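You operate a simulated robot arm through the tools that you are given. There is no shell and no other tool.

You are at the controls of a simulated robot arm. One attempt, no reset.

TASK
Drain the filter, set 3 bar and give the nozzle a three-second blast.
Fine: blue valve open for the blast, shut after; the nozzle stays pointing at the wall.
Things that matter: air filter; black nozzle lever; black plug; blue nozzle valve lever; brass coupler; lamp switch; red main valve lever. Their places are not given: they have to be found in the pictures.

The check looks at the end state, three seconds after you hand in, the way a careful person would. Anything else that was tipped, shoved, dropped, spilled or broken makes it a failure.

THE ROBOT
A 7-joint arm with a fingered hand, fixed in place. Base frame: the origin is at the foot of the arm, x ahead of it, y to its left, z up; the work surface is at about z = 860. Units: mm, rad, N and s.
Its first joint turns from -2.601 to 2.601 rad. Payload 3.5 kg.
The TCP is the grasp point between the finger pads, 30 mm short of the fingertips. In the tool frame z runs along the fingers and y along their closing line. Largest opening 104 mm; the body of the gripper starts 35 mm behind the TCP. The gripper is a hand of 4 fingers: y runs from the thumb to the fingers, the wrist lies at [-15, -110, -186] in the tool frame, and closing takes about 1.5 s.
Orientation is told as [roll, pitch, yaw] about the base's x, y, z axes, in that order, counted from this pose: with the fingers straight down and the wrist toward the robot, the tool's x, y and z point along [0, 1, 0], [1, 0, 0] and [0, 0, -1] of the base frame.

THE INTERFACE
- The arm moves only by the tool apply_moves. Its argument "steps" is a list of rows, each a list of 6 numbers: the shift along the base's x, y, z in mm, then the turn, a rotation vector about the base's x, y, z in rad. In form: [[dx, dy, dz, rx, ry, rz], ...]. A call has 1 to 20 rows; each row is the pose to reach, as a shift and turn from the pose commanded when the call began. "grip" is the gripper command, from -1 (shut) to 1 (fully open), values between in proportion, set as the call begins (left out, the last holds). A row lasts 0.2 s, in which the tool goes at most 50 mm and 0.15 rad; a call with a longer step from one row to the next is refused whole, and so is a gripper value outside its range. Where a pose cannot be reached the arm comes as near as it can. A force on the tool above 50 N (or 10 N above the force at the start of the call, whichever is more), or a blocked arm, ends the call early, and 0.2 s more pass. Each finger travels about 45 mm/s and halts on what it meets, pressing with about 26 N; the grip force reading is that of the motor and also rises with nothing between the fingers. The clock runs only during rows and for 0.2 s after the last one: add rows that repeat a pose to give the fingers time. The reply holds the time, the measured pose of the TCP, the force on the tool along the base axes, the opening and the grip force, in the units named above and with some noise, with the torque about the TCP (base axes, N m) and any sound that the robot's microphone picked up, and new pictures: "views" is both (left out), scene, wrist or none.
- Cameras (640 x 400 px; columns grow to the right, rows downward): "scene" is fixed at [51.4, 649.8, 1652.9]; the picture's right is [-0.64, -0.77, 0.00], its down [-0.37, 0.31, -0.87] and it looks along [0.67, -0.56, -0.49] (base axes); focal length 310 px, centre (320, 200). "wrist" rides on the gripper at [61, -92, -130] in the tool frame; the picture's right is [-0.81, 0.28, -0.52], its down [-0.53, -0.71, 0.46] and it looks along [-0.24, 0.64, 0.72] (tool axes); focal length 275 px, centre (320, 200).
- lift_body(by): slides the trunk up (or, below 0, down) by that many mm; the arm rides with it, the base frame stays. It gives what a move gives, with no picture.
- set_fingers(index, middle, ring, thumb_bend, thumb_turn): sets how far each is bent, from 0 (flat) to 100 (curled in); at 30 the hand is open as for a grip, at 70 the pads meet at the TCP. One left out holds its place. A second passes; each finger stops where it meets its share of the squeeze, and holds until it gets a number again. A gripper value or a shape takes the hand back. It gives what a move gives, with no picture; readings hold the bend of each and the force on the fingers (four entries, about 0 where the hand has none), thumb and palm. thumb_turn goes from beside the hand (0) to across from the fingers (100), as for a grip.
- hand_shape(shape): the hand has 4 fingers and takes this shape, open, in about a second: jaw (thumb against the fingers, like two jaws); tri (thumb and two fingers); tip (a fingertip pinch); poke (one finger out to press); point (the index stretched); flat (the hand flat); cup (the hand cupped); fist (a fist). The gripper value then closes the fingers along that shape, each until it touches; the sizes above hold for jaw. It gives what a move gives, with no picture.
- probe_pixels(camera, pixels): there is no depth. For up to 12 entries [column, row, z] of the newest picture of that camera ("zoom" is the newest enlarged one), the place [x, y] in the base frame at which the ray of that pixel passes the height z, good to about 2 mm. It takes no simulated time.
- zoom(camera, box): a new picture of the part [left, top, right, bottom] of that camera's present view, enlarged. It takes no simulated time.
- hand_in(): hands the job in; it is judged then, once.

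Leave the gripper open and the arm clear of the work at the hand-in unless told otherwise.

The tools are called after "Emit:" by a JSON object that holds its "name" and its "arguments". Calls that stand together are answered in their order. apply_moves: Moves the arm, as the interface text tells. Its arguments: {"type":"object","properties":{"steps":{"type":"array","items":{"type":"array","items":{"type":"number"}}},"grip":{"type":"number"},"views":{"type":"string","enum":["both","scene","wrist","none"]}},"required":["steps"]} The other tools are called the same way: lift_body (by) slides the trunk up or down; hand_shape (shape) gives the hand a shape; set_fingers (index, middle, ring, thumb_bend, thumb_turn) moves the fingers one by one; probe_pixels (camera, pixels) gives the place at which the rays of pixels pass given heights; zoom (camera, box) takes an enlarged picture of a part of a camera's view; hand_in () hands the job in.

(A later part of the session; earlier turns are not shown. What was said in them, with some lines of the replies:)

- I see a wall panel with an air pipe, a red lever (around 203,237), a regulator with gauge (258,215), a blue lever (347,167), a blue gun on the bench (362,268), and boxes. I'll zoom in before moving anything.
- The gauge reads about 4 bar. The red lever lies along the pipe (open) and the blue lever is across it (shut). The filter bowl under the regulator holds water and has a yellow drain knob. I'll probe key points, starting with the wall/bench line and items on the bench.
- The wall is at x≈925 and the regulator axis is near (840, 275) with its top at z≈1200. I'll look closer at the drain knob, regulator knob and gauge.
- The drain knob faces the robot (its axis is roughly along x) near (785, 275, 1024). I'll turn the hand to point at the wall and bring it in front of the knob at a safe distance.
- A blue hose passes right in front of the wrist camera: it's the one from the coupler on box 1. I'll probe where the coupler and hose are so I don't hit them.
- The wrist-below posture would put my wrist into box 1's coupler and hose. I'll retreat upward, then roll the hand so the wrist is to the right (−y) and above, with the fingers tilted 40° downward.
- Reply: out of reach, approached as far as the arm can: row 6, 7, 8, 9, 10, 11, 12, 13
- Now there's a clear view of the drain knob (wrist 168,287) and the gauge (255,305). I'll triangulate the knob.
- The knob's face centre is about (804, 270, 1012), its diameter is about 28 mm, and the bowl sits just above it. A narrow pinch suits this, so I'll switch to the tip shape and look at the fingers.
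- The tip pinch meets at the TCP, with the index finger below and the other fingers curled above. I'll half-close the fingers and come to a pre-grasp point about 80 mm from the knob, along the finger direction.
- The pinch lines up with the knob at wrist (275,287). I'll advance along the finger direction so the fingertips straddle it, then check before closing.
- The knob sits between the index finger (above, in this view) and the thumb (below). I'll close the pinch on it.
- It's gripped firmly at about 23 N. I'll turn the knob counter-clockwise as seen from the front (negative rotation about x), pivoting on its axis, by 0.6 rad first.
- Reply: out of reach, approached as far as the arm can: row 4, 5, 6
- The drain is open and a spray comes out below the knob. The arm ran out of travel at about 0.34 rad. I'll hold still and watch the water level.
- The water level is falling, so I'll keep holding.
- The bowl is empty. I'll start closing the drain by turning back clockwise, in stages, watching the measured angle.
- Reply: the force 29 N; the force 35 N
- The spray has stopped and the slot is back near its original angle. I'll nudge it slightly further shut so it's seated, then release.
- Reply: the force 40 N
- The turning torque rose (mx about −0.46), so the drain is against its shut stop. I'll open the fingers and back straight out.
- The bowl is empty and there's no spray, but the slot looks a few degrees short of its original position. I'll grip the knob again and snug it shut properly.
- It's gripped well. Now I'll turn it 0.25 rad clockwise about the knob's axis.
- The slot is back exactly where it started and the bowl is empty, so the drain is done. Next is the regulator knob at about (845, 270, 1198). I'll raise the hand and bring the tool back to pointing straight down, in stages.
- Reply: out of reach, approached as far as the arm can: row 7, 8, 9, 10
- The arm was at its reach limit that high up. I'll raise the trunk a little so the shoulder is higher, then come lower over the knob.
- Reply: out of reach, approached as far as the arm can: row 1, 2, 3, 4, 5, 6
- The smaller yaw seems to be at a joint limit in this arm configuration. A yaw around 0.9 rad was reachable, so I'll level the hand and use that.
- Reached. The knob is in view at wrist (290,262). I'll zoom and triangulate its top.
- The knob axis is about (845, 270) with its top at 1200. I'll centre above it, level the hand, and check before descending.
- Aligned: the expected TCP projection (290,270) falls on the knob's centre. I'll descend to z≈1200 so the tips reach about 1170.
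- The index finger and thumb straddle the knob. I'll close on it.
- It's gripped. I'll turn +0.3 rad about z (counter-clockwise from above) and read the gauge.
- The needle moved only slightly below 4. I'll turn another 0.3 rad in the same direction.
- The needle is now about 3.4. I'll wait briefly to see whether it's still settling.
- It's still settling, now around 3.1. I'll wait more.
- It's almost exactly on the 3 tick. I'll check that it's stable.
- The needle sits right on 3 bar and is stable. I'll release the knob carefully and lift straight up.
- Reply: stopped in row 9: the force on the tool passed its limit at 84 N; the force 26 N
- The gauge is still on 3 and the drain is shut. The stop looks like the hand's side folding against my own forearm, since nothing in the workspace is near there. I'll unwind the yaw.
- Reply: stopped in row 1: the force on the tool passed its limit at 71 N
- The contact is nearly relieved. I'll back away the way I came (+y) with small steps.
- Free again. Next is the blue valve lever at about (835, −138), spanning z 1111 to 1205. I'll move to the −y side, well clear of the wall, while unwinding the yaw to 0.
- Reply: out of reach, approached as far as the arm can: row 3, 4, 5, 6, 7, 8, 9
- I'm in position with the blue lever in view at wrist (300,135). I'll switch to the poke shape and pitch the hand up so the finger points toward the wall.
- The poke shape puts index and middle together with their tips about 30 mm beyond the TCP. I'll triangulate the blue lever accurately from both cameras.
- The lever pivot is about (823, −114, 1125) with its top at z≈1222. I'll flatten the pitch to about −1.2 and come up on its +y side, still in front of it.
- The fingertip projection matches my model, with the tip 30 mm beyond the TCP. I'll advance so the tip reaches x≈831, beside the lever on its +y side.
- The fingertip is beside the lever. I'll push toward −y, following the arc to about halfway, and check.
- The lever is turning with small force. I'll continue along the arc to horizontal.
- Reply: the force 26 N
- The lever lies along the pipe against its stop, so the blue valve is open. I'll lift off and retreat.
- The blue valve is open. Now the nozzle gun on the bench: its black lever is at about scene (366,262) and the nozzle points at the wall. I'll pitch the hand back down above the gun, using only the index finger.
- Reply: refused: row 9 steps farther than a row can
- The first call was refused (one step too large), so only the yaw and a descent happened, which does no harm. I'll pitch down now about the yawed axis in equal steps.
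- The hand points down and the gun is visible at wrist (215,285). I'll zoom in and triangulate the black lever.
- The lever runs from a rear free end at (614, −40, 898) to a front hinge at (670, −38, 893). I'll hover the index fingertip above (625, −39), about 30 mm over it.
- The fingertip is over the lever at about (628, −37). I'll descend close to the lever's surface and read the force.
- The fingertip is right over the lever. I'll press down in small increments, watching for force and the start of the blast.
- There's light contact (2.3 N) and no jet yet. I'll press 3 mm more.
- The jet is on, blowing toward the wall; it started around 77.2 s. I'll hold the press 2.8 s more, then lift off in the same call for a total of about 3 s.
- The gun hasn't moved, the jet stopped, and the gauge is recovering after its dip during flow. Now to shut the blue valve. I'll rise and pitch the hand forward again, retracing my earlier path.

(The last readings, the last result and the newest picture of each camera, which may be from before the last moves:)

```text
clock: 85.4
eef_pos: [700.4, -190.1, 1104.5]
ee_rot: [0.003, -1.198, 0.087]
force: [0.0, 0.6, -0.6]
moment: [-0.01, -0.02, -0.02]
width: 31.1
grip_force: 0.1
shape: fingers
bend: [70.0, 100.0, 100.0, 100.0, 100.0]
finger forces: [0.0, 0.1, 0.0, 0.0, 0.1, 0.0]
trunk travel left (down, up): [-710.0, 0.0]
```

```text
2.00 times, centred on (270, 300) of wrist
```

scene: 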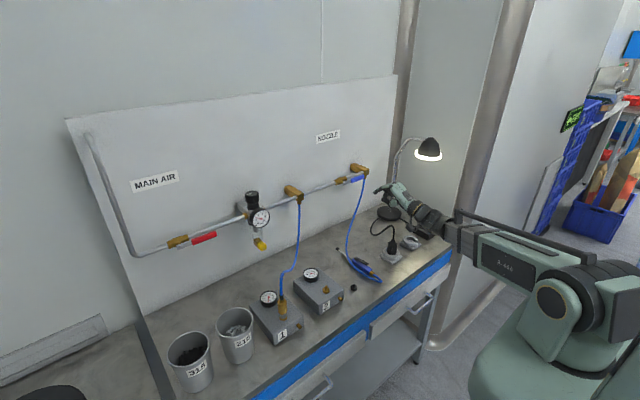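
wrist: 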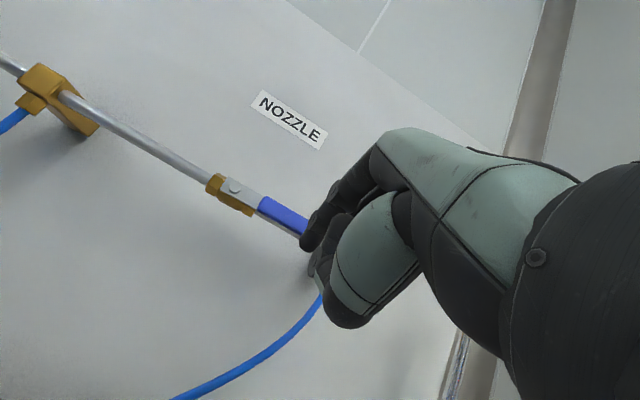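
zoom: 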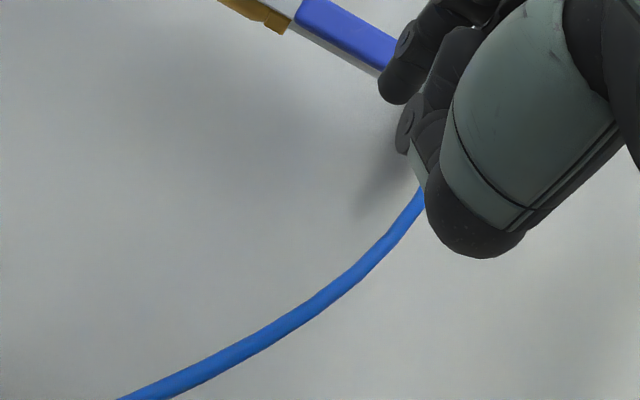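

Clear of the hose and below lever height. I'll advance under the lever handle.

Emit:
{"name": "apply_moves", "arguments": {"steps": [[30, 0, -3, 0, 0, 0], [60, 0, -5, 0, 0, 0], [85, 0, -5, 0, 0, 0], [103, 1, -5, 0, 0, 0], [103, 1, -5, 0, 0, 0]]}}

Emit:
{"name": "zoom", "arguments": {"camera": "scene", "box": [310, 140, 410, 215]}}

Emit:
{"name": "zoom", "arguments": {"camera": "wrist", "box": [180, 180, 400, 350]}}

```text
clock: 86.6
eef_pos: [801.2, -189.2, 1099.4]
ee_rot: [0.004, -1.198, 0.086]
force: [-8.1, -0.1, -2.9]
moment: [-0.01, -0.21, -0.02]
width: 29.8
grip_force: 4.6
shape: fingers
bend: [70.0, 100.0, 100.0, 100.0, 100.0]
finger forces: [4.4, 4.2, 0.0, 0.0, 0.0, 0.1]
trunk travel left (down, up): [-710.0, 0.0]
```

scene: 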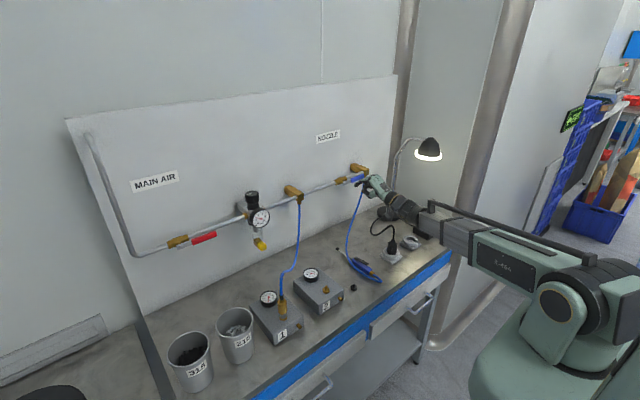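
wrist: 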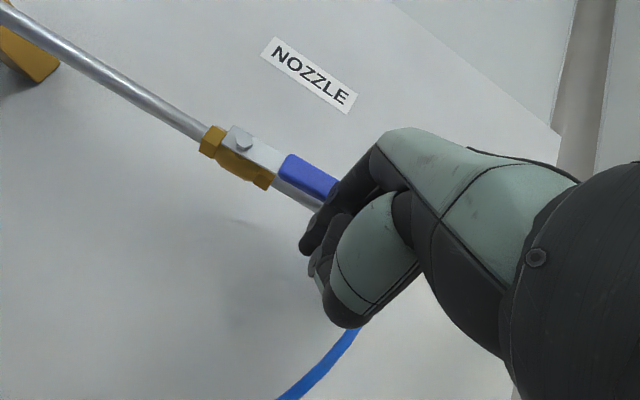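

```text
5.33 times, centred on (360, 178) of scene
```

zoom: 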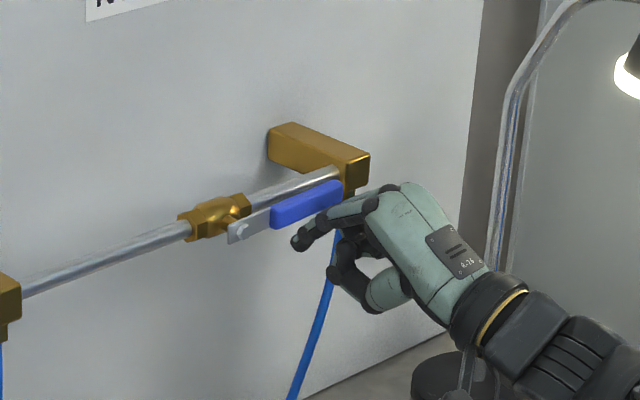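

```text
2.35 times, centred on (290, 265) of wrist
```

zoom: 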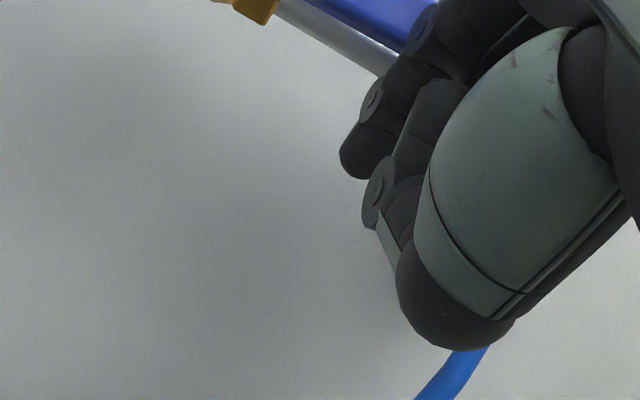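

The finger touches the handle's front lightly, with the tip under it. I'll back off 3 mm and lift along the arc to about 45°.

Emit:
{"name": "apply_moves", "arguments": {"steps": [[-3, 2, 8, 0, 0, 0], [-3, 3, 16, 0, 0, 0], [-3, 4, 24, 0, 0, 0], [-3, 5, 32, 0, 0, 0], [-3, 6, 40, 0, 0, 0], [-3, 10, 51, 0, 0, 0], [-3, 15, 61, 0, 0, 0]]}}

Emit:
{"name": "zoom", "arguments": {"camera": "scene", "box": [310, 130, 410, 205]}}

Emit:
{"name": "zoom", "arguments": {"camera": "wrist", "box": [180, 180, 400, 350]}}

```text
clock: 88.2
eef_pos: [798.9, -173.5, 1159.4]
ee_rot: [0.008, -1.2, 0.085]
force: [-1.2, -0.1, -1.7]
moment: [0.02, 0.01, 0.01]
width: 30.3
grip_force: 1.1
shape: fingers
bend: [70.0, 100.0, 100.0, 100.0, 100.0]
finger forces: [1.9, 0.1, 0.0, 0.0, 0.0, 0.0]
trunk travel left (down, up): [-710.0, 0.0]
```

scene: 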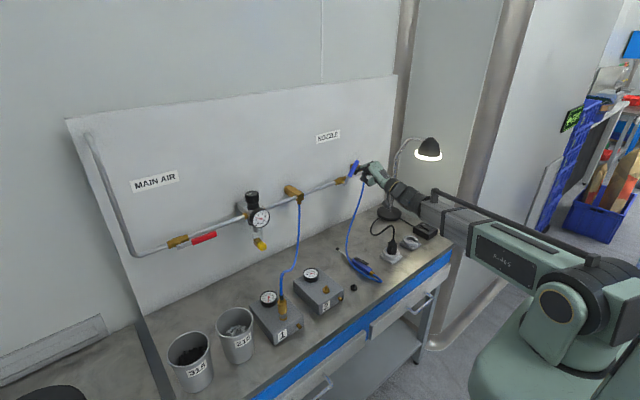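
wrist: 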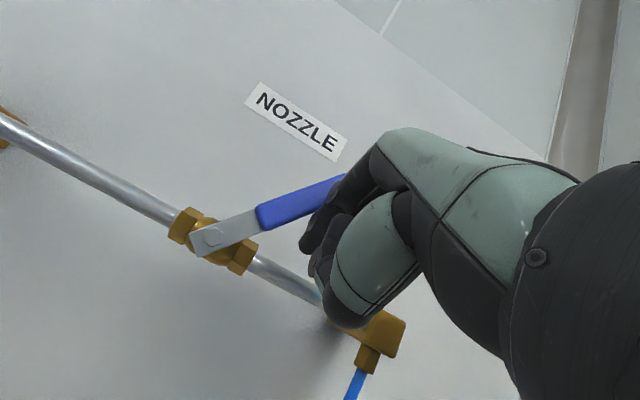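

```text
5.33 times, centred on (360, 168) of scene
```

zoom: 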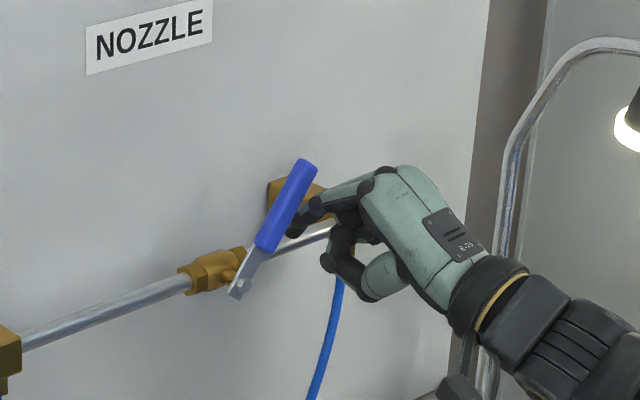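

```text
2.35 times, centred on (290, 265) of wrist
```

zoom: 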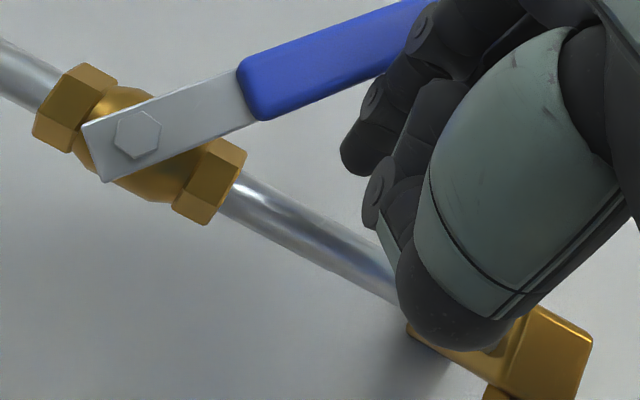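

The lever is halfway up. I'll continue the arc to vertical and push gently to the stop.

Emit:
{"name": "apply_moves", "arguments": {"steps": [[0, 9, 9, 0, 0, 0], [0, 18, 16, 0, 0, 0], [0, 26, 20, 0, 0, 0], [0, 34, 23, 0, 0, 0], [0, 40, 24, 0, 0, 0], [0, 46, 24, 0, 0, 0]]}}

Emit:
{"name": "zoom", "arguments": {"camera": "scene", "box": [310, 130, 410, 205]}}

Emit:
{"name": "zoom", "arguments": {"camera": "wrist", "box": [180, 180, 400, 350]}}

```text
clock: 89.6
eef_pos: [800.0, -131.8, 1183.1]
ee_rot: [0.012, -1.198, 0.077]
force: [0.3, -17.2, 0.5]
moment: [0.19, -0.01, -0.19]
width: 30.3
grip_force: 8.1
shape: fingers
bend: [70.0, 100.0, 100.0, 100.0, 100.0]
finger forces: [16.4, 0.0, 0.0, 0.1, 0.0, 0.0]
trunk travel left (down, up): [-710.0, 0.0]
```

scene: 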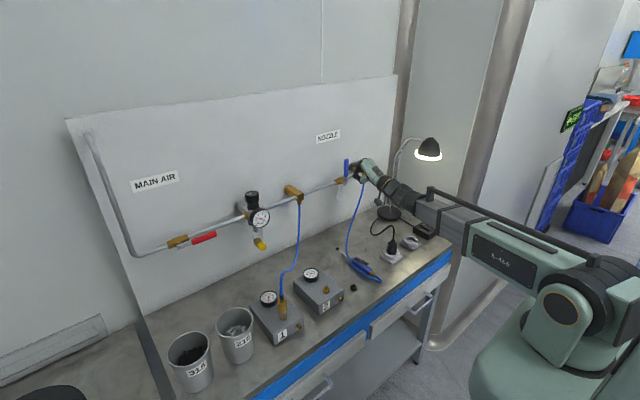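
wrist: 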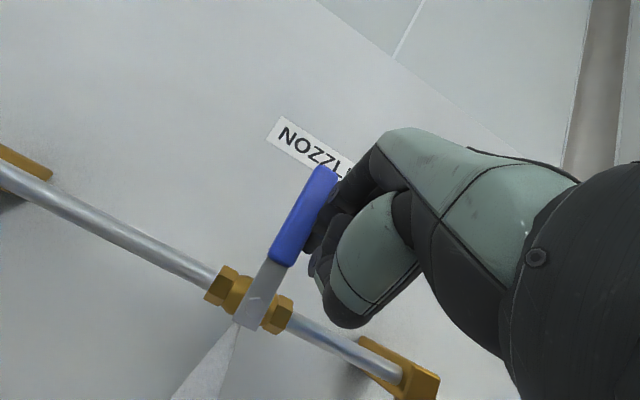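

```text
5.33 times, centred on (360, 168) of scene
```

zoom: 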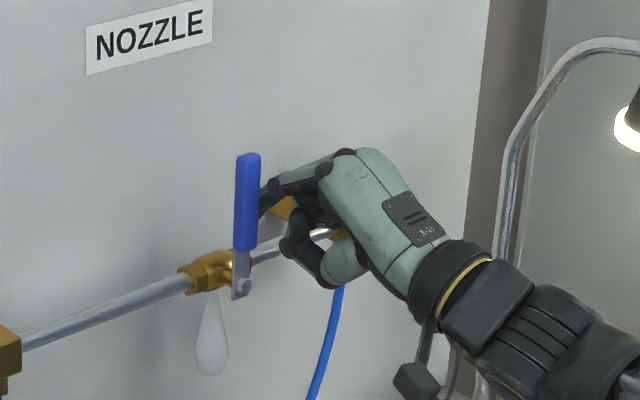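

```text
2.35 times, centred on (290, 265) of wrist
```

zoom: 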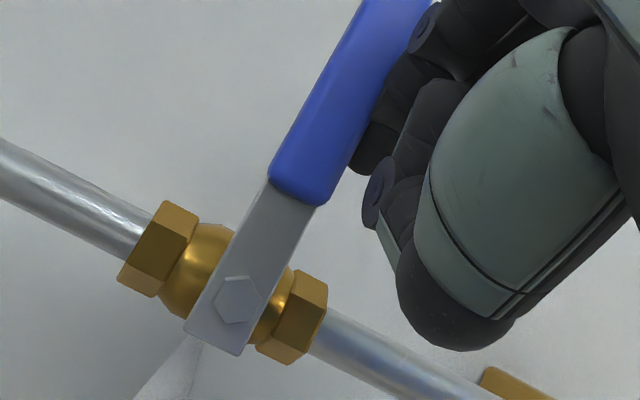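

The lever is upright against its stop (17 N). A puff vents under the valve body, most likely the hose's trapped air. I'll move away and check that it stops.

Emit:
{"name": "apply_moves", "arguments": {"steps": [[0, -10, 0, 0, 0, 0], [-30, -18, 0, 0, 0, 0], [-70, -18, 10, 0, 0, 0], [-110, -10, 20, 0, 0, 0], [-150, 0, 40, 0, 0, 0], [-170, 0, 60, 0, 0, 0]]}}

Emit:
{"name": "zoom", "arguments": {"camera": "scene", "box": [310, 140, 390, 210]}}

Emit:
{"name": "zoom", "arguments": {"camera": "scene", "box": [243, 202, 279, 232]}}

```text
clock: 91.0
eef_pos: [633.3, -132.2, 1243.5]
ee_rot: [0.003, -1.199, 0.091]
force: [0.0, -0.2, 0.6]
moment: [-0.03, -0.02, 0.0]
width: 31.2
grip_force: 0.1
shape: fingers
bend: [70.0, 100.0, 100.0, 100.0, 100.0]
finger forces: [0.0, 0.0, 0.0, 0.0, 0.0, 0.1]
out of reach, approached as far as the arm can: row 6
trunk travel left (down, up): [-710.0, 0.0]
```

scene: 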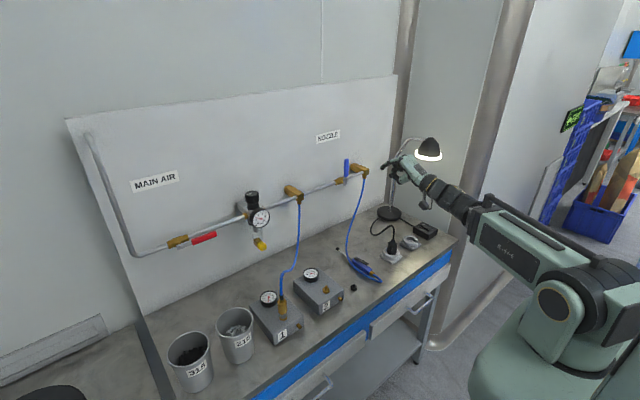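
wrist: 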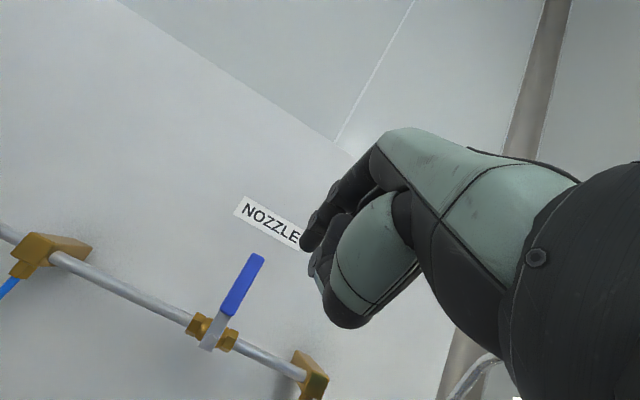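

```text
5.71 times, centred on (350, 175) of scene
```

zoom: 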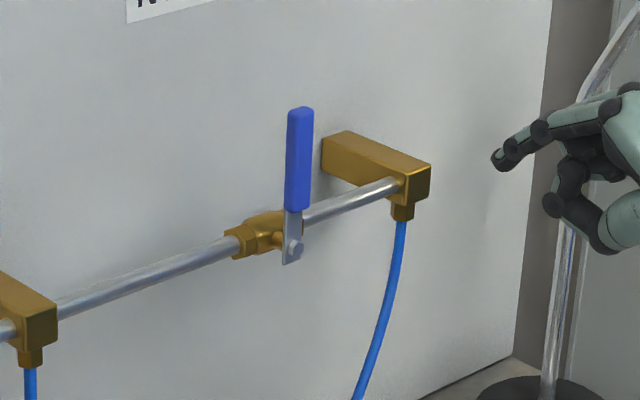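

```text
13.33 times, centred on (261, 217) of scene
```

zoom: 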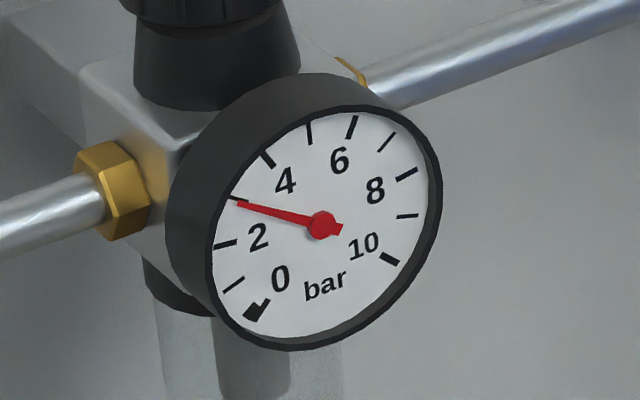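

The blue valve is shut and the venting has stopped. The gauge is recovering toward 3. I'll open the hand, move it clear, and recheck the gauge.

Emit:
{"name": "hand_shape", "arguments": {"shape": "jaw"}}

Emit:
{"name": "apply_moves", "arguments": {"steps": [[0, 30, 0, 0, 0, 0], [0, 60, 0, 0, 0, 0], [0, 90, 0, 0, 0, 0], [0, 90, 0, 0, 0, 0], [0, 90, 0, 0, 0, 0], [0, 90, 0, 0, 0, 0], [0, 90, 0, 0, 0, 0], [0, 90, 0, 0, 0, 0], [0, 90, 0, 0, 0, 0], [0, 90, 0, 0, 0, 0]], "grip": 1}}

Emit:
{"name": "zoom", "arguments": {"camera": "scene", "box": [249, 206, 273, 226]}}

Emit:
{"name": "zoom", "arguments": {"camera": "scene", "box": [130, 180, 290, 280]}}

Emit:
{"name": "zoom", "arguments": {"camera": "scene", "box": [300, 200, 460, 300]}}

Emit:
{"name": "zoom", "arguments": {"camera": "scene", "box": [150, 250, 350, 400]}}

```text
clock: 91.9
eef_pos: [633.8, -130.6, 1243.3]
ee_rot: [0.002, -1.199, 0.087]
force: [-0.5, -0.7, 0.0]
moment: [-0.01, 0.01, 0.05]
width: 103.5
grip_force: 0.2
shape: jaw
bend: [30.0, 30.0, 30.0, 30.0, 98.0]
finger forces: [0.1, 0.1, 0.0, 0.1, 0.0, 0.0]
trunk travel left (down, up): [-710.0, 0.0]
```

```text
clock: 94.1
eef_pos: [660.4, -45.3, 1242.3]
ee_rot: [0.003, -1.199, 0.088]
force: [0.1, -0.2, 0.3]
moment: [0.01, 0.01, -0.01]
width: 103.6
grip_force: 0.0
shape: jaw
bend: [30.0, 30.0, 30.0, 30.0, 98.0]
finger forces: [0.0, 0.0, 0.1, 0.1, 0.0, 0.0]
out of reach, approached as far as the arm can: row 1, 2, 3, 4, 5, 6, 7, 8, 9, 10
trunk travel left (down, up): [-710.0, 0.0]
```

scene: 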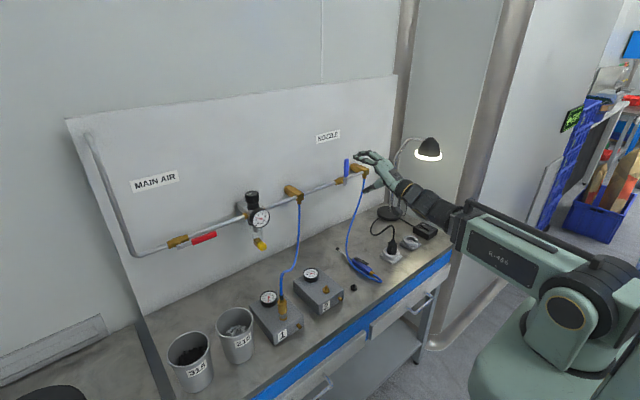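
wrist: 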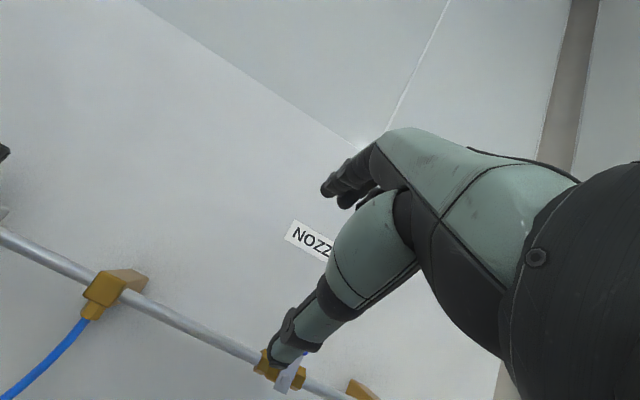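

```text
16.00 times, centred on (261, 216) of scene
```

zoom: 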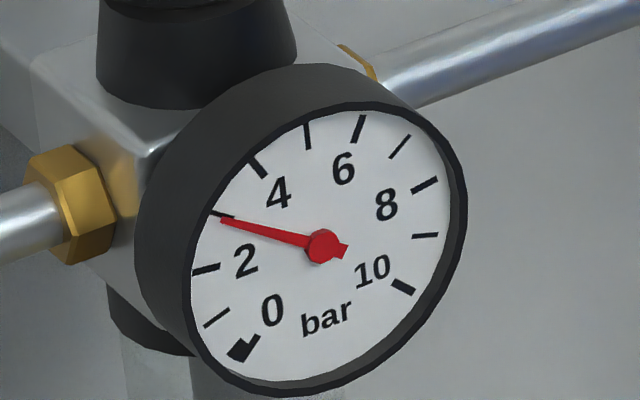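

```text
4.00 times, centred on (210, 230) of scene
```

zoom: 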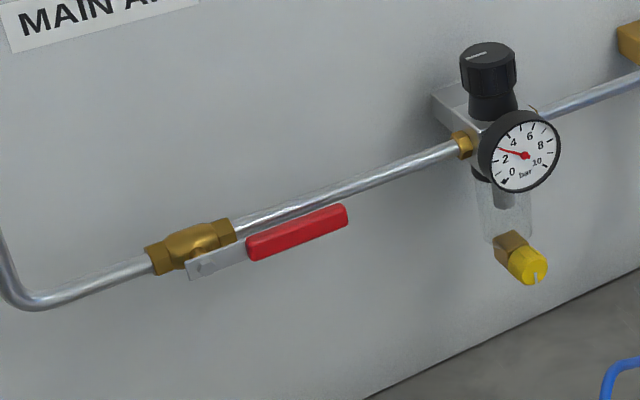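

```text
4.00 times, centred on (380, 250) of scene
```

zoom: 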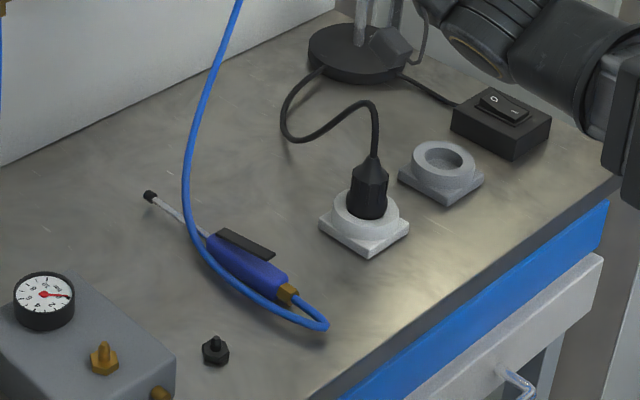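

```text
2.67 times, centred on (250, 325) of scene
```

zoom: 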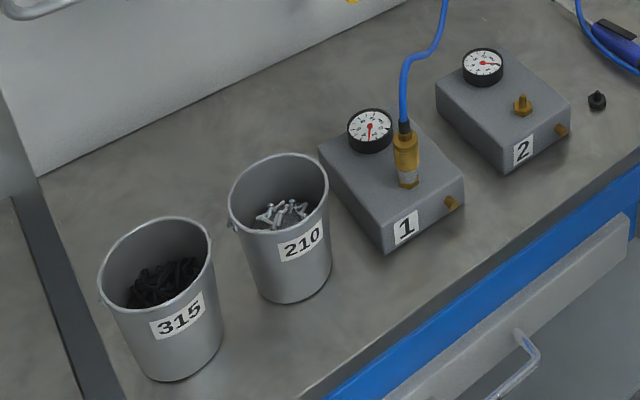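

The gauge reads about 2.9 and is still creeping up. Everything else is unchanged. I'll wait a few seconds and recheck.

Emit:
{"name": "apply_moves", "arguments": {"steps": [[0, 0, 0, 0, 0, 0], [0, 0, 0, 0, 0, 0], [0, 0, 0, 0, 0, 0], [0, 0, 0, 0, 0, 0], [0, 0, 0, 0, 0, 0], [0, 0, 0, 0, 0, 0], [0, 0, 0, 0, 0, 0], [0, 0, 0, 0, 0, 0], [0, 0, 0, 0, 0, 0], [0, 0, 0, 0, 0, 0], [0, 0, 0, 0, 0, 0], [0, 0, 0, 0, 0, 0], [0, 0, 0, 0, 0, 0], [0, 0, 0, 0, 0, 0], [0, 0, 0, 0, 0, 0], [0, 0, 0, 0, 0, 0], [0, 0, 0, 0, 0, 0], [0, 0, 0, 0, 0, 0], [0, 0, 0, 0, 0, 0], [0, 0, 0, 0, 0, 0]], "views": "none"}}

Emit:
{"name": "zoom", "arguments": {"camera": "scene", "box": [249, 206, 273, 226]}}

```text
clock: 98.3
eef_pos: [661.5, -46.6, 1242.3]
ee_rot: [0.004, -1.199, 0.087]
force: [0.3, 0.8, 1.3]
moment: [0.01, 0.04, 0.0]
width: 103.6
grip_force: 0.1
shape: jaw
bend: [30.0, 30.0, 30.0, 30.0, 98.0]
finger forces: [0.0, 0.0, 0.0, 0.0, 0.0, 0.0]
trunk travel left (down, up): [-710.0, 0.0]
```

```text
16.00 times, centred on (261, 216) of scene
```

zoom: 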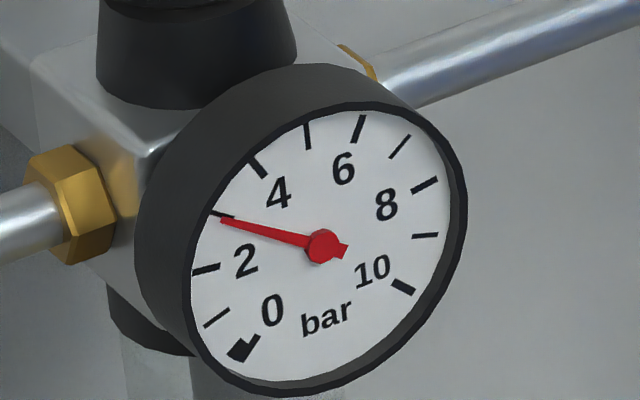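

Emit:
{"name": "zoom", "arguments": {"camera": "scene", "box": [253, 211, 265, 219]}}

Emit:
{"name": "zoom", "arguments": {"camera": "scene", "box": [253, 206, 269, 226]}}

Emit:
{"name": "zoom", "arguments": {"camera": "scene", "box": [239, 185, 265, 205]}}

```text
16.00 times, centred on (259, 215) of scene
```

zoom: 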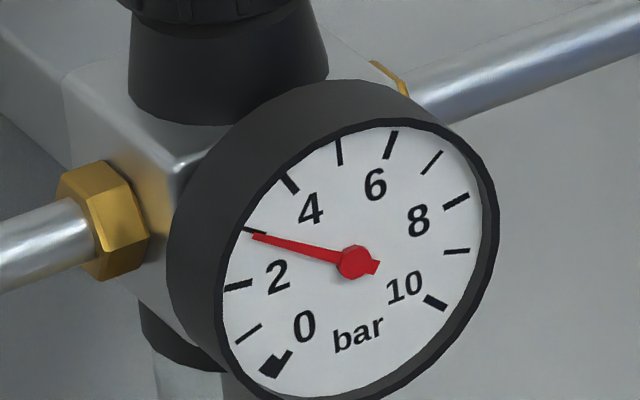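

```text
16.00 times, centred on (261, 216) of scene
```

zoom: 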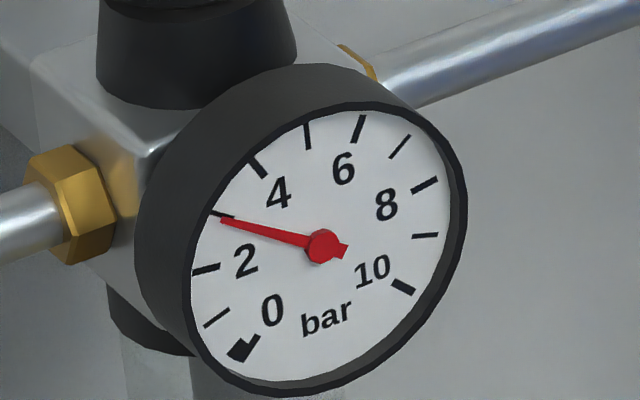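

```text
16.00 times, centred on (252, 195) of scene
```

zoom: 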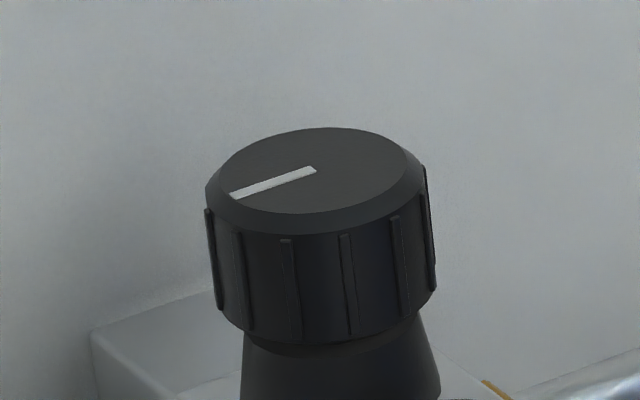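

The gauge has settled at about 2.9, because the knob crept slightly (about 4°) when I released it. I'd rather trim it to a clean 3. First I'll bring the hand back to a downward pose through postures I've already used.

Emit:
{"name": "apply_moves", "arguments": {"steps": [[0, -20, -25, 0, 0, 0.1], [0, -40, -50, 0, 0, 0.2], [0, -60, -75, 0, 0, 0.3], [-5, -80, -88, 0, 0, 0.4], [-8, -92, -88, 0, 0, 0.4], [-8, -92, -88, 0, 0, 0.4]], "views": "none"}}

Emit:
{"name": "apply_moves", "arguments": {"steps": [[-4, 8, 0, -0.0628, 0.1177, 0], [-8, 16, 0, -0.1256, 0.2353, 0], [-12, 24, 0, -0.1883, 0.353, 0], [-16, 32, 0, -0.2511, 0.4707, 0], [-20, 40, 0, -0.3139, 0.5883, 0], [-24, 48, 0, -0.3767, 0.706, 0], [-28, 56, 0, -0.4394, 0.8237, 0], [-32, 64, 0, -0.5022, 0.9413, 0], [-34, 70, 0, -0.565, 1.059, 0], [-34, 70, 0, -0.565, 1.059, 0]], "views": "scene"}}

Emit:
{"name": "hand_shape", "arguments": {"shape": "tip"}}

```text
clock: 99.7
eef_pos: [652.4, -136.7, 1154.5]
ee_rot: [0.004, -1.199, 0.487]
force: [0.3, 0.8, -0.5]
moment: [0.0, -0.01, 0.05]
width: 103.6
grip_force: 0.0
shape: jaw
bend: [30.0, 30.0, 30.0, 30.0, 98.0]
finger forces: [0.1, 0.0, 0.1, 0.1, 0.1, 0.0]
trunk travel left (down, up): [-710.0, 0.0]
```

```text
clock: 101.9
eef_pos: [619.2, -67.1, 1157.1]
ee_rot: [0.001, 0.002, 0.488]
force: [-1.1, 0.9, -0.5]
moment: [0.0, -0.02, 0.01]
width: 103.7
grip_force: 0.0
shape: jaw
bend: [30.0, 30.0, 30.0, 30.0, 98.0]
finger forces: [0.0, 0.1, 0.0, 0.0, 0.0, 0.1]
trunk travel left (down, up): [-710.0, 0.0]
```

scene: 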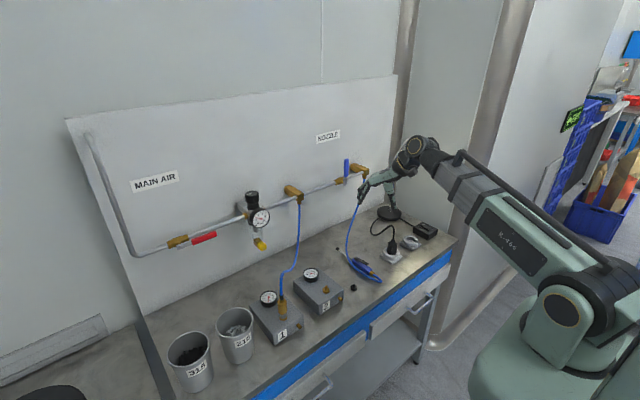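

```text
clock: 102.8
eef_pos: [618.8, -67.2, 1155.6]
ee_rot: [0.0, 0.001, 0.489]
force: [0.6, 0.0, 0.4]
moment: [0.0, -0.01, -0.01]
width: 104.0
grip_force: 0.0
shape: tip
bend: [30.0, 98.0, 99.0, 30.0, 98.0]
finger forces: [0.0, 0.0, 0.0, 0.0, 0.1, 0.0]
trunk travel left (down, up): [-710.0, 0.0]
```

Emit:
{"name": "apply_moves", "arguments": {"steps": [[5, 10, 35, 0, 0, 0.04], [15, 35, 70, 0, 0, 0.08], [30, 70, 100, 0, 0, 0.13], [48, 105, 120, 0, 0, 0.18], [66, 135, 130, 0, 0, 0.23], [84, 165, 130, 0, 0, 0.27], [100, 187, 130, 0, 0, 0.3], [100, 187, 130, 0, 0, 0.3]], "grip": 0.5, "views": "none"}}

Emit:
{"name": "apply_moves", "arguments": {"steps": [[20, 25, 0, 0, 0, 0.04], [40, 50, 0, 0, 0, 0.08], [60, 75, 0, 0, 0, 0.12], [80, 100, 0, 0, 0, 0.16], [100, 125, 0, 0, 0, 0.2], [125, 150, 0, 0, 0, 0.22], [125, 150, 0, 0, 0, 0.22]]}}

```text
clock: 104.6
eef_pos: [720.7, 120.7, 1285.3]
ee_rot: [0.001, 0.003, 0.789]
force: [-0.3, -0.6, 0.5]
moment: [0.0, -0.03, 0.02]
width: 78.2
grip_force: 0.1
shape: tip
bend: [28.0, 98.0, 99.0, 54.0, 99.0]
finger forces: [0.0, 0.1, 0.0, 0.1, 0.0, 0.0]
trunk travel left (down, up): [-710.0, 0.0]
```

```text
clock: 106.2
eef_pos: [845.8, 272.9, 1286.1]
ee_rot: [0.0, -0.001, 1.009]
force: [0.3, 0.1, 0.9]
moment: [-0.03, 0.0, -0.04]
width: 78.1
grip_force: 0.1
shape: tip
bend: [28.0, 98.0, 99.0, 54.0, 99.0]
finger forces: [0.0, 0.0, 0.0, 0.1, 0.0, 0.0]
trunk travel left (down, up): [-710.0, 0.0]
```

scene: 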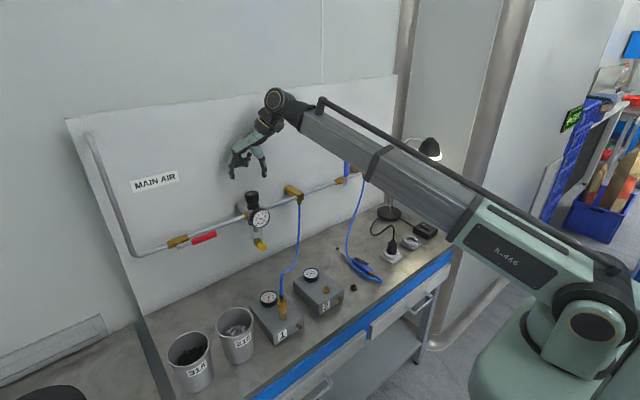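
wrist: 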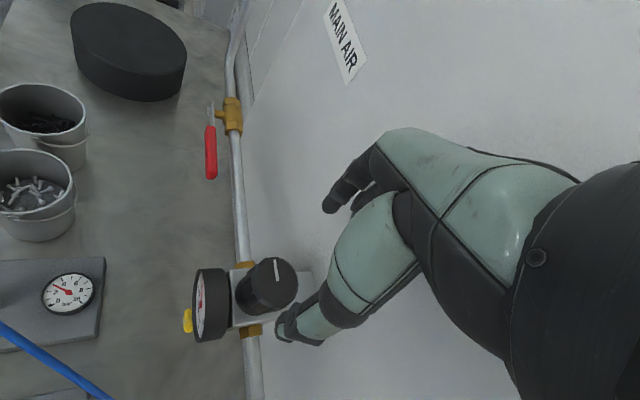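

I'm back above the knob with a good posture. I'll descend, then grip.

Emit:
{"name": "apply_moves", "arguments": {"steps": [[0, -1, -25, 0, 0, 0], [0, -2, -50, 0, 0, 0], [0, -2, -70, 0, 0, 0], [0, -2, -85, 0, 0, 0], [0, -2, -85, 0, 0, 0]], "views": "none"}}

Emit:
{"name": "apply_moves", "arguments": {"steps": [[0, 0, 0, 0, 0, 0], [0, 0, 0, 0, 0, 0], [0, 0, 0, 0, 0, 0], [0, 0, 0, 0, 0, 0], [0, 0, 0, 0, 0, 0], [0, 0, 0, 0, 0, 0]], "grip": -1, "views": "wrist"}}

Emit:
{"name": "zoom", "arguments": {"camera": "scene", "box": [253, 206, 269, 226]}}

Emit:
{"name": "zoom", "arguments": {"camera": "scene", "box": [220, 150, 290, 230]}}

```text
clock: 107.4
eef_pos: [845.7, 269.0, 1200.3]
ee_rot: [0.0, 0.001, 1.009]
force: [0.0, 0.1, 0.2]
moment: [-0.01, 0.07, 0.03]
width: 78.1
grip_force: 0.2
shape: tip
bend: [28.0, 98.0, 99.0, 54.0, 99.0]
finger forces: [0.0, 0.1, 0.0, 0.0, 0.0, 0.1]
trunk travel left (down, up): [-710.0, 0.0]
```

```text
clock: 108.8
eef_pos: [845.2, 268.7, 1199.7]
ee_rot: [0.002, 0.001, 1.008]
force: [-1.2, -0.2, -1.7]
moment: [-0.01, 0.02, 0.02]
width: 35.7
grip_force: 26.0
shape: tip
bend: [74.0, 100.0, 100.0, 73.0, 100.0]
finger forces: [23.1, 0.0, 0.0, 0.1, 23.4, 0.0]
trunk travel left (down, up): [-710.0, 0.0]
```

wrist: 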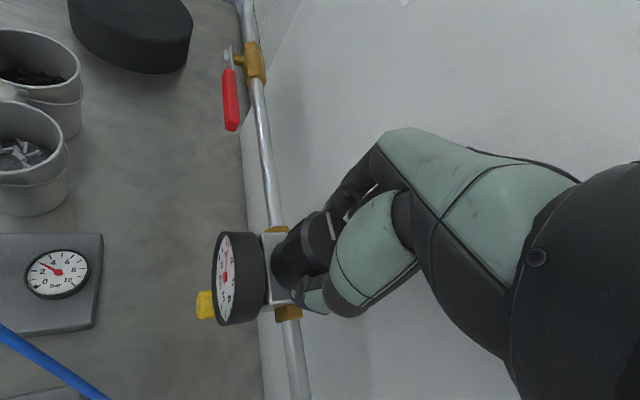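

```text
16.00 times, centred on (261, 216) of scene
```

zoom: 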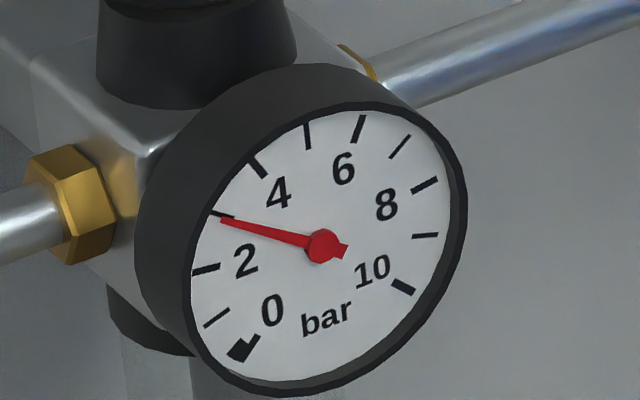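

```text
5.00 times, centred on (255, 190) of scene
```

zoom: 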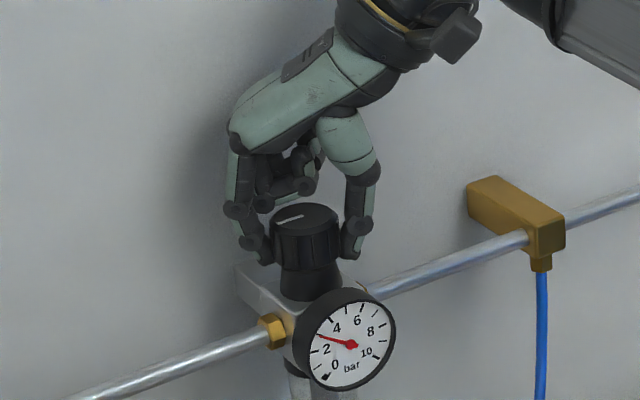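

Gripped. I'll turn clockwise by 0.1 rad, wait for it to settle, and read.

Emit:
{"name": "apply_moves", "arguments": {"steps": [[0, 0, 0, 0, 0, -0.05], [0, 0, 0, 0, 0, -0.1], [0, 0, 0, 0, 0, -0.1], [0, 0, 0, 0, 0, -0.1], [0, 0, 0, 0, 0, -0.1], [0, 0, 0, 0, 0, -0.1], [0, 0, 0, 0, 0, -0.1], [0, 0, 0, 0, 0, -0.1], [0, 0, 0, 0, 0, -0.1], [0, 0, 0, 0, 0, -0.1], [0, 0, 0, 0, 0, -0.1], [0, 0, 0, 0, 0, -0.1], [0, 0, 0, 0, 0, -0.1], [0, 0, 0, 0, 0, -0.1], [0, 0, 0, 0, 0, -0.1], [0, 0, 0, 0, 0, -0.1], [0, 0, 0, 0, 0, -0.1], [0, 0, 0, 0, 0, -0.1]], "views": "none"}}

Emit:
{"name": "zoom", "arguments": {"camera": "scene", "box": [253, 206, 269, 226]}}

```text
clock: 112.6
eef_pos: [846.0, 270.7, 1199.8]
ee_rot: [0.002, 0.001, 0.909]
force: [0.1, -0.4, -5.2]
moment: [0.04, -0.01, -0.01]
width: 35.6
grip_force: 26.1
shape: tip
bend: [74.0, 100.0, 100.0, 73.0, 100.0]
finger forces: [22.9, 0.1, 0.1, 0.1, 23.9, 0.0]
trunk travel left (down, up): [-710.0, 0.0]
```

```text
16.00 times, centred on (261, 216) of scene
```

zoom: 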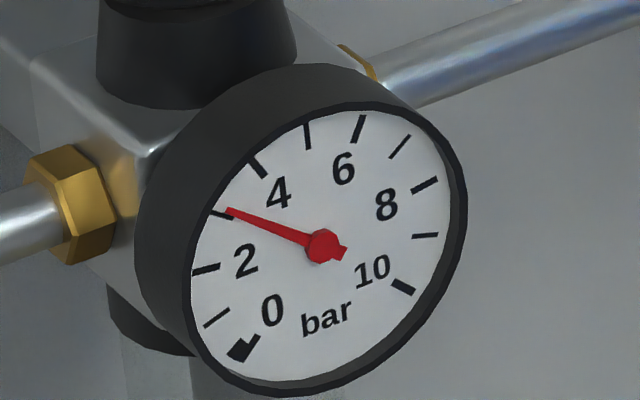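

It now reads about 3.1. I'll back off 0.03 rad and release gently, then read it again.

Emit:
{"name": "apply_moves", "arguments": {"steps": [[0, 0, 0, 0, 0, 0.03], [0, 0, 0, 0, 0, 0.03], [0, 0, 0, 0, 0, 0.03], [0, 0, 0, 0, 0, 0.03], [0, 0, 0, 0, 0, 0.03], [0, 0, 0, 0, 0, 0.03], [0, 0, 0, 0, 0, 0.03], [0, 0, 0, 0, 0, 0.03], [0, 0, 0, 0, 0, 0.03], [0, 0, 0, 0, 0, 0.03], [0, 0, 0, 0, 0, 0.03], [0, 0, 0, 0, 0, 0.03]], "views": "none"}}

Emit:
{"name": "zoom", "arguments": {"camera": "scene", "box": [253, 206, 269, 226]}}

Emit:
{"name": "apply_moves", "arguments": {"steps": [[0, 0, 0, 0, 0, 0], [0, 0, 0, 0, 0, 0], [0, 0, 0, 0, 0, 0], [0, 0, 0, 0, 0, 0], [0, 0, 0, 0, 0, 0], [0, 0, 0, 0, 0, 0], [0, 0, 0, 0, 0, 0], [0, 0, 0, 0, 0, 0], [0, 0, 0, 0, 0, 0], [0, 0, 0, 0, 0, 0], [0, 0, 0, 0, 0, 0], [0, 0, 0, 0, 0, 0], [0, 0, 0, 0, 0, 0], [0, 0, 0, 0, 0, 0], [0, 0, 0, 0, 0, 0], [0, 0, 0, 0, 0, 0]], "grip": 0.5, "views": "none"}}

Emit:
{"name": "zoom", "arguments": {"camera": "scene", "box": [253, 206, 269, 226]}}

```text
clock: 115.2
eef_pos: [845.4, 269.8, 1199.4]
ee_rot: [0.001, 0.004, 0.938]
force: [1.4, -0.7, -1.1]
moment: [0.0, -0.07, -0.04]
width: 35.6
grip_force: 26.0
shape: tip
bend: [74.0, 100.0, 100.0, 73.0, 100.0]
finger forces: [23.6, 0.0, 0.0, 0.1, 23.4, 0.1]
trunk travel left (down, up): [-710.0, 0.0]
```

```text
16.00 times, centred on (261, 216) of scene
```

zoom: 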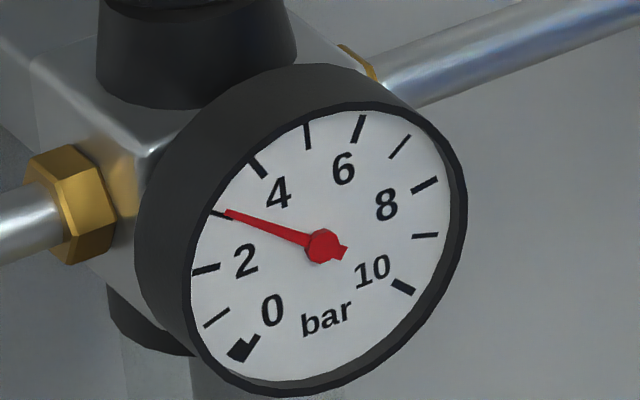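

```text
clock: 118.6
eef_pos: [843.8, 269.7, 1199.0]
ee_rot: [-0.002, 0.003, 0.939]
force: [0.0, 0.0, -0.2]
moment: [0.0, 0.05, 0.06]
width: 77.7
grip_force: 0.0
shape: tip
bend: [28.0, 98.0, 99.0, 54.0, 99.0]
finger forces: [0.1, 0.0, 0.0, 0.1, 0.1, 0.0]
trunk travel left (down, up): [-710.0, 0.0]
```

```text
16.00 times, centred on (261, 216) of scene
```

zoom: 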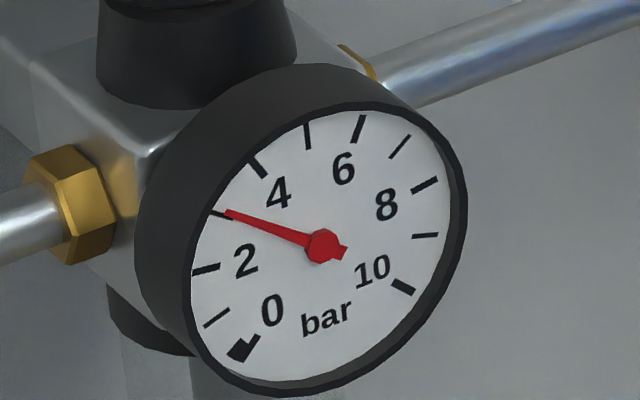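

After release the needle stays put at about 3.05, essentially on the 3 tick. I'll lift straight up and retreat along the path I came by, then open the hand.

Emit:
{"name": "apply_moves", "arguments": {"steps": [[0, 0, 25, 0, 0, 0], [0, 0, 50, 0, 0, 0], [0, 0, 80, 0, 0, 0], [-20, -20, 85, 0, 0, -0.03], [-45, -45, 85, 0, 0, -0.06], [-75, -75, 85, 0, 0, -0.1], [-100, -105, 85, 0, 0, -0.13], [-125, -140, 85, 0, 0, -0.15], [-150, -170, 85, 0, 0, -0.18], [-170, -200, 85, 0, 0, -0.22], [-170, -200, 85, 0, 0, -0.22]], "views": "none"}}

Emit:
{"name": "hand_shape", "arguments": {"shape": "jaw"}}

Emit:
{"name": "apply_moves", "arguments": {"steps": [[0, 0, 0, 0, 0, 0], [0, 0, 0, 0, 0, 0], [0, 0, 0, 0, 0, 0], [0, 0, 0, 0, 0, 0], [0, 0, 0, 0, 0, 0]], "grip": 1}}

Emit:
{"name": "zoom", "arguments": {"camera": "scene", "box": [253, 206, 269, 226]}}

Emit:
{"name": "zoom", "arguments": {"camera": "scene", "box": [230, 150, 390, 300]}}

```text
clock: 121.0
eef_pos: [677.0, 68.8, 1282.5]
ee_rot: [0.001, 0.001, 0.72]
force: [0.6, 0.1, -0.7]
moment: [0.01, 0.01, 0.03]
width: 77.8
grip_force: 0.1
shape: tip
bend: [28.0, 98.0, 99.0, 54.0, 99.0]
finger forces: [0.0, 0.1, 0.1, 0.0, 0.0, 0.0]
trunk travel left (down, up): [-710.0, 0.0]
```

```text
clock: 121.9
eef_pos: [677.0, 69.0, 1280.3]
ee_rot: [-0.001, 0.002, 0.719]
force: [0.3, -0.2, -0.4]
moment: [-0.03, 0.0, -0.03]
width: 104.0
grip_force: 0.1
shape: jaw
bend: [30.0, 30.0, 30.0, 30.0, 98.0]
finger forces: [0.1, 0.0, 0.0, 0.1, 0.0, 0.0]
trunk travel left (down, up): [-710.0, 0.0]
```

```text
clock: 123.1
eef_pos: [676.8, 69.2, 1281.7]
ee_rot: [0.001, 0.0, 0.718]
force: [1.0, -0.7, -1.1]
moment: [0.04, 0.01, -0.03]
width: 104.0
grip_force: 0.1
shape: jaw
bend: [30.0, 30.0, 30.0, 30.0, 98.0]
finger forces: [0.0, 0.0, 0.0, 0.0, 0.0, 0.0]
trunk travel left (down, up): [-710.0, 0.0]
```

scene: 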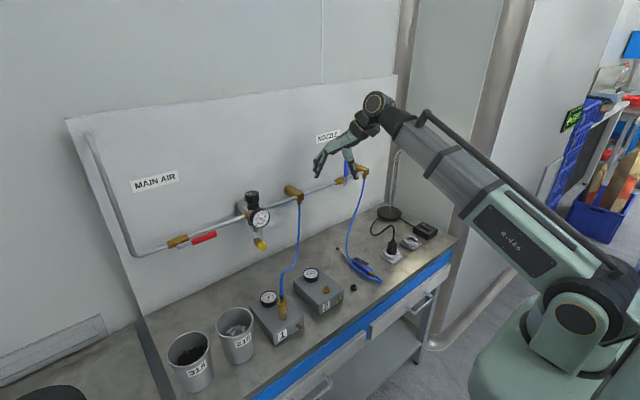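
wrist: 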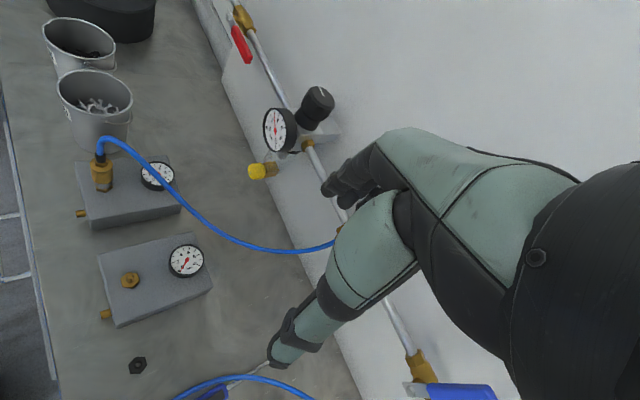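

```text
16.00 times, centred on (261, 216) of scene
```

zoom: 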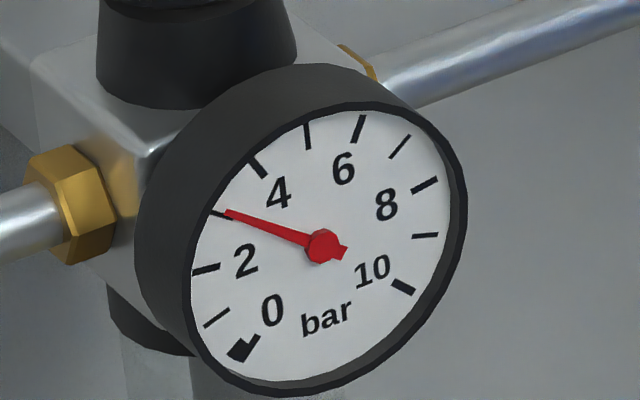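

```text
2.67 times, centred on (310, 225) of scene
```

zoom: 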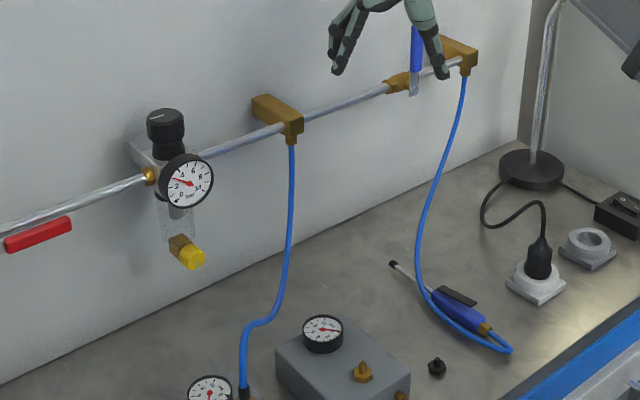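

Final state:
- The filter bowl is empty and the drain is shut.
- The gauge sits on 3 bar.
- The blue valve is upright (shut) and the main valve is open.
- The nozzle is undisturbed and points at the wall.
- The hand is open and clear of everything.

I'm handing in.

Emit:
{"name": "hand_in", "arguments": {}}

```text
The job is handed in.
```

The filter is drained, the regulator is set to 3 bar, and the nozzle had its three-second blast. The job is handed in.

- **Filter:** I opened the drain until the bowl was empty, then shut it. The first close left it a few degrees open, so I gripped it again and shut it fully. The drained water sprayed out below the filter, because there was nothing there to catch it.
- **Pressure:** The gauge reads about 3.05 bar. It was at 3 bar when I first set it. It then settled to about 2.9 because the knob crept when I let go, so the blast itself ran at roughly 2.9. I trimmed it back afterwards.
- **Blast:** It lasted about 3 seconds (3.0 to 3.1 by the clock) with the blue valve open. The jet blew toward the wall and the nozzle did not move.
- **Blue valve:** It is shut again. A puff of air vented under the valve as it closed and then stopped.

The arm stopped on a force limit twice while backing away from the knob. The likely cause is my hand touching my own forearm, since nothing in the workspace was near it.

The red main valve is still open, and nothing else on the bench appears to have moved. The hand is open and clear of the work.
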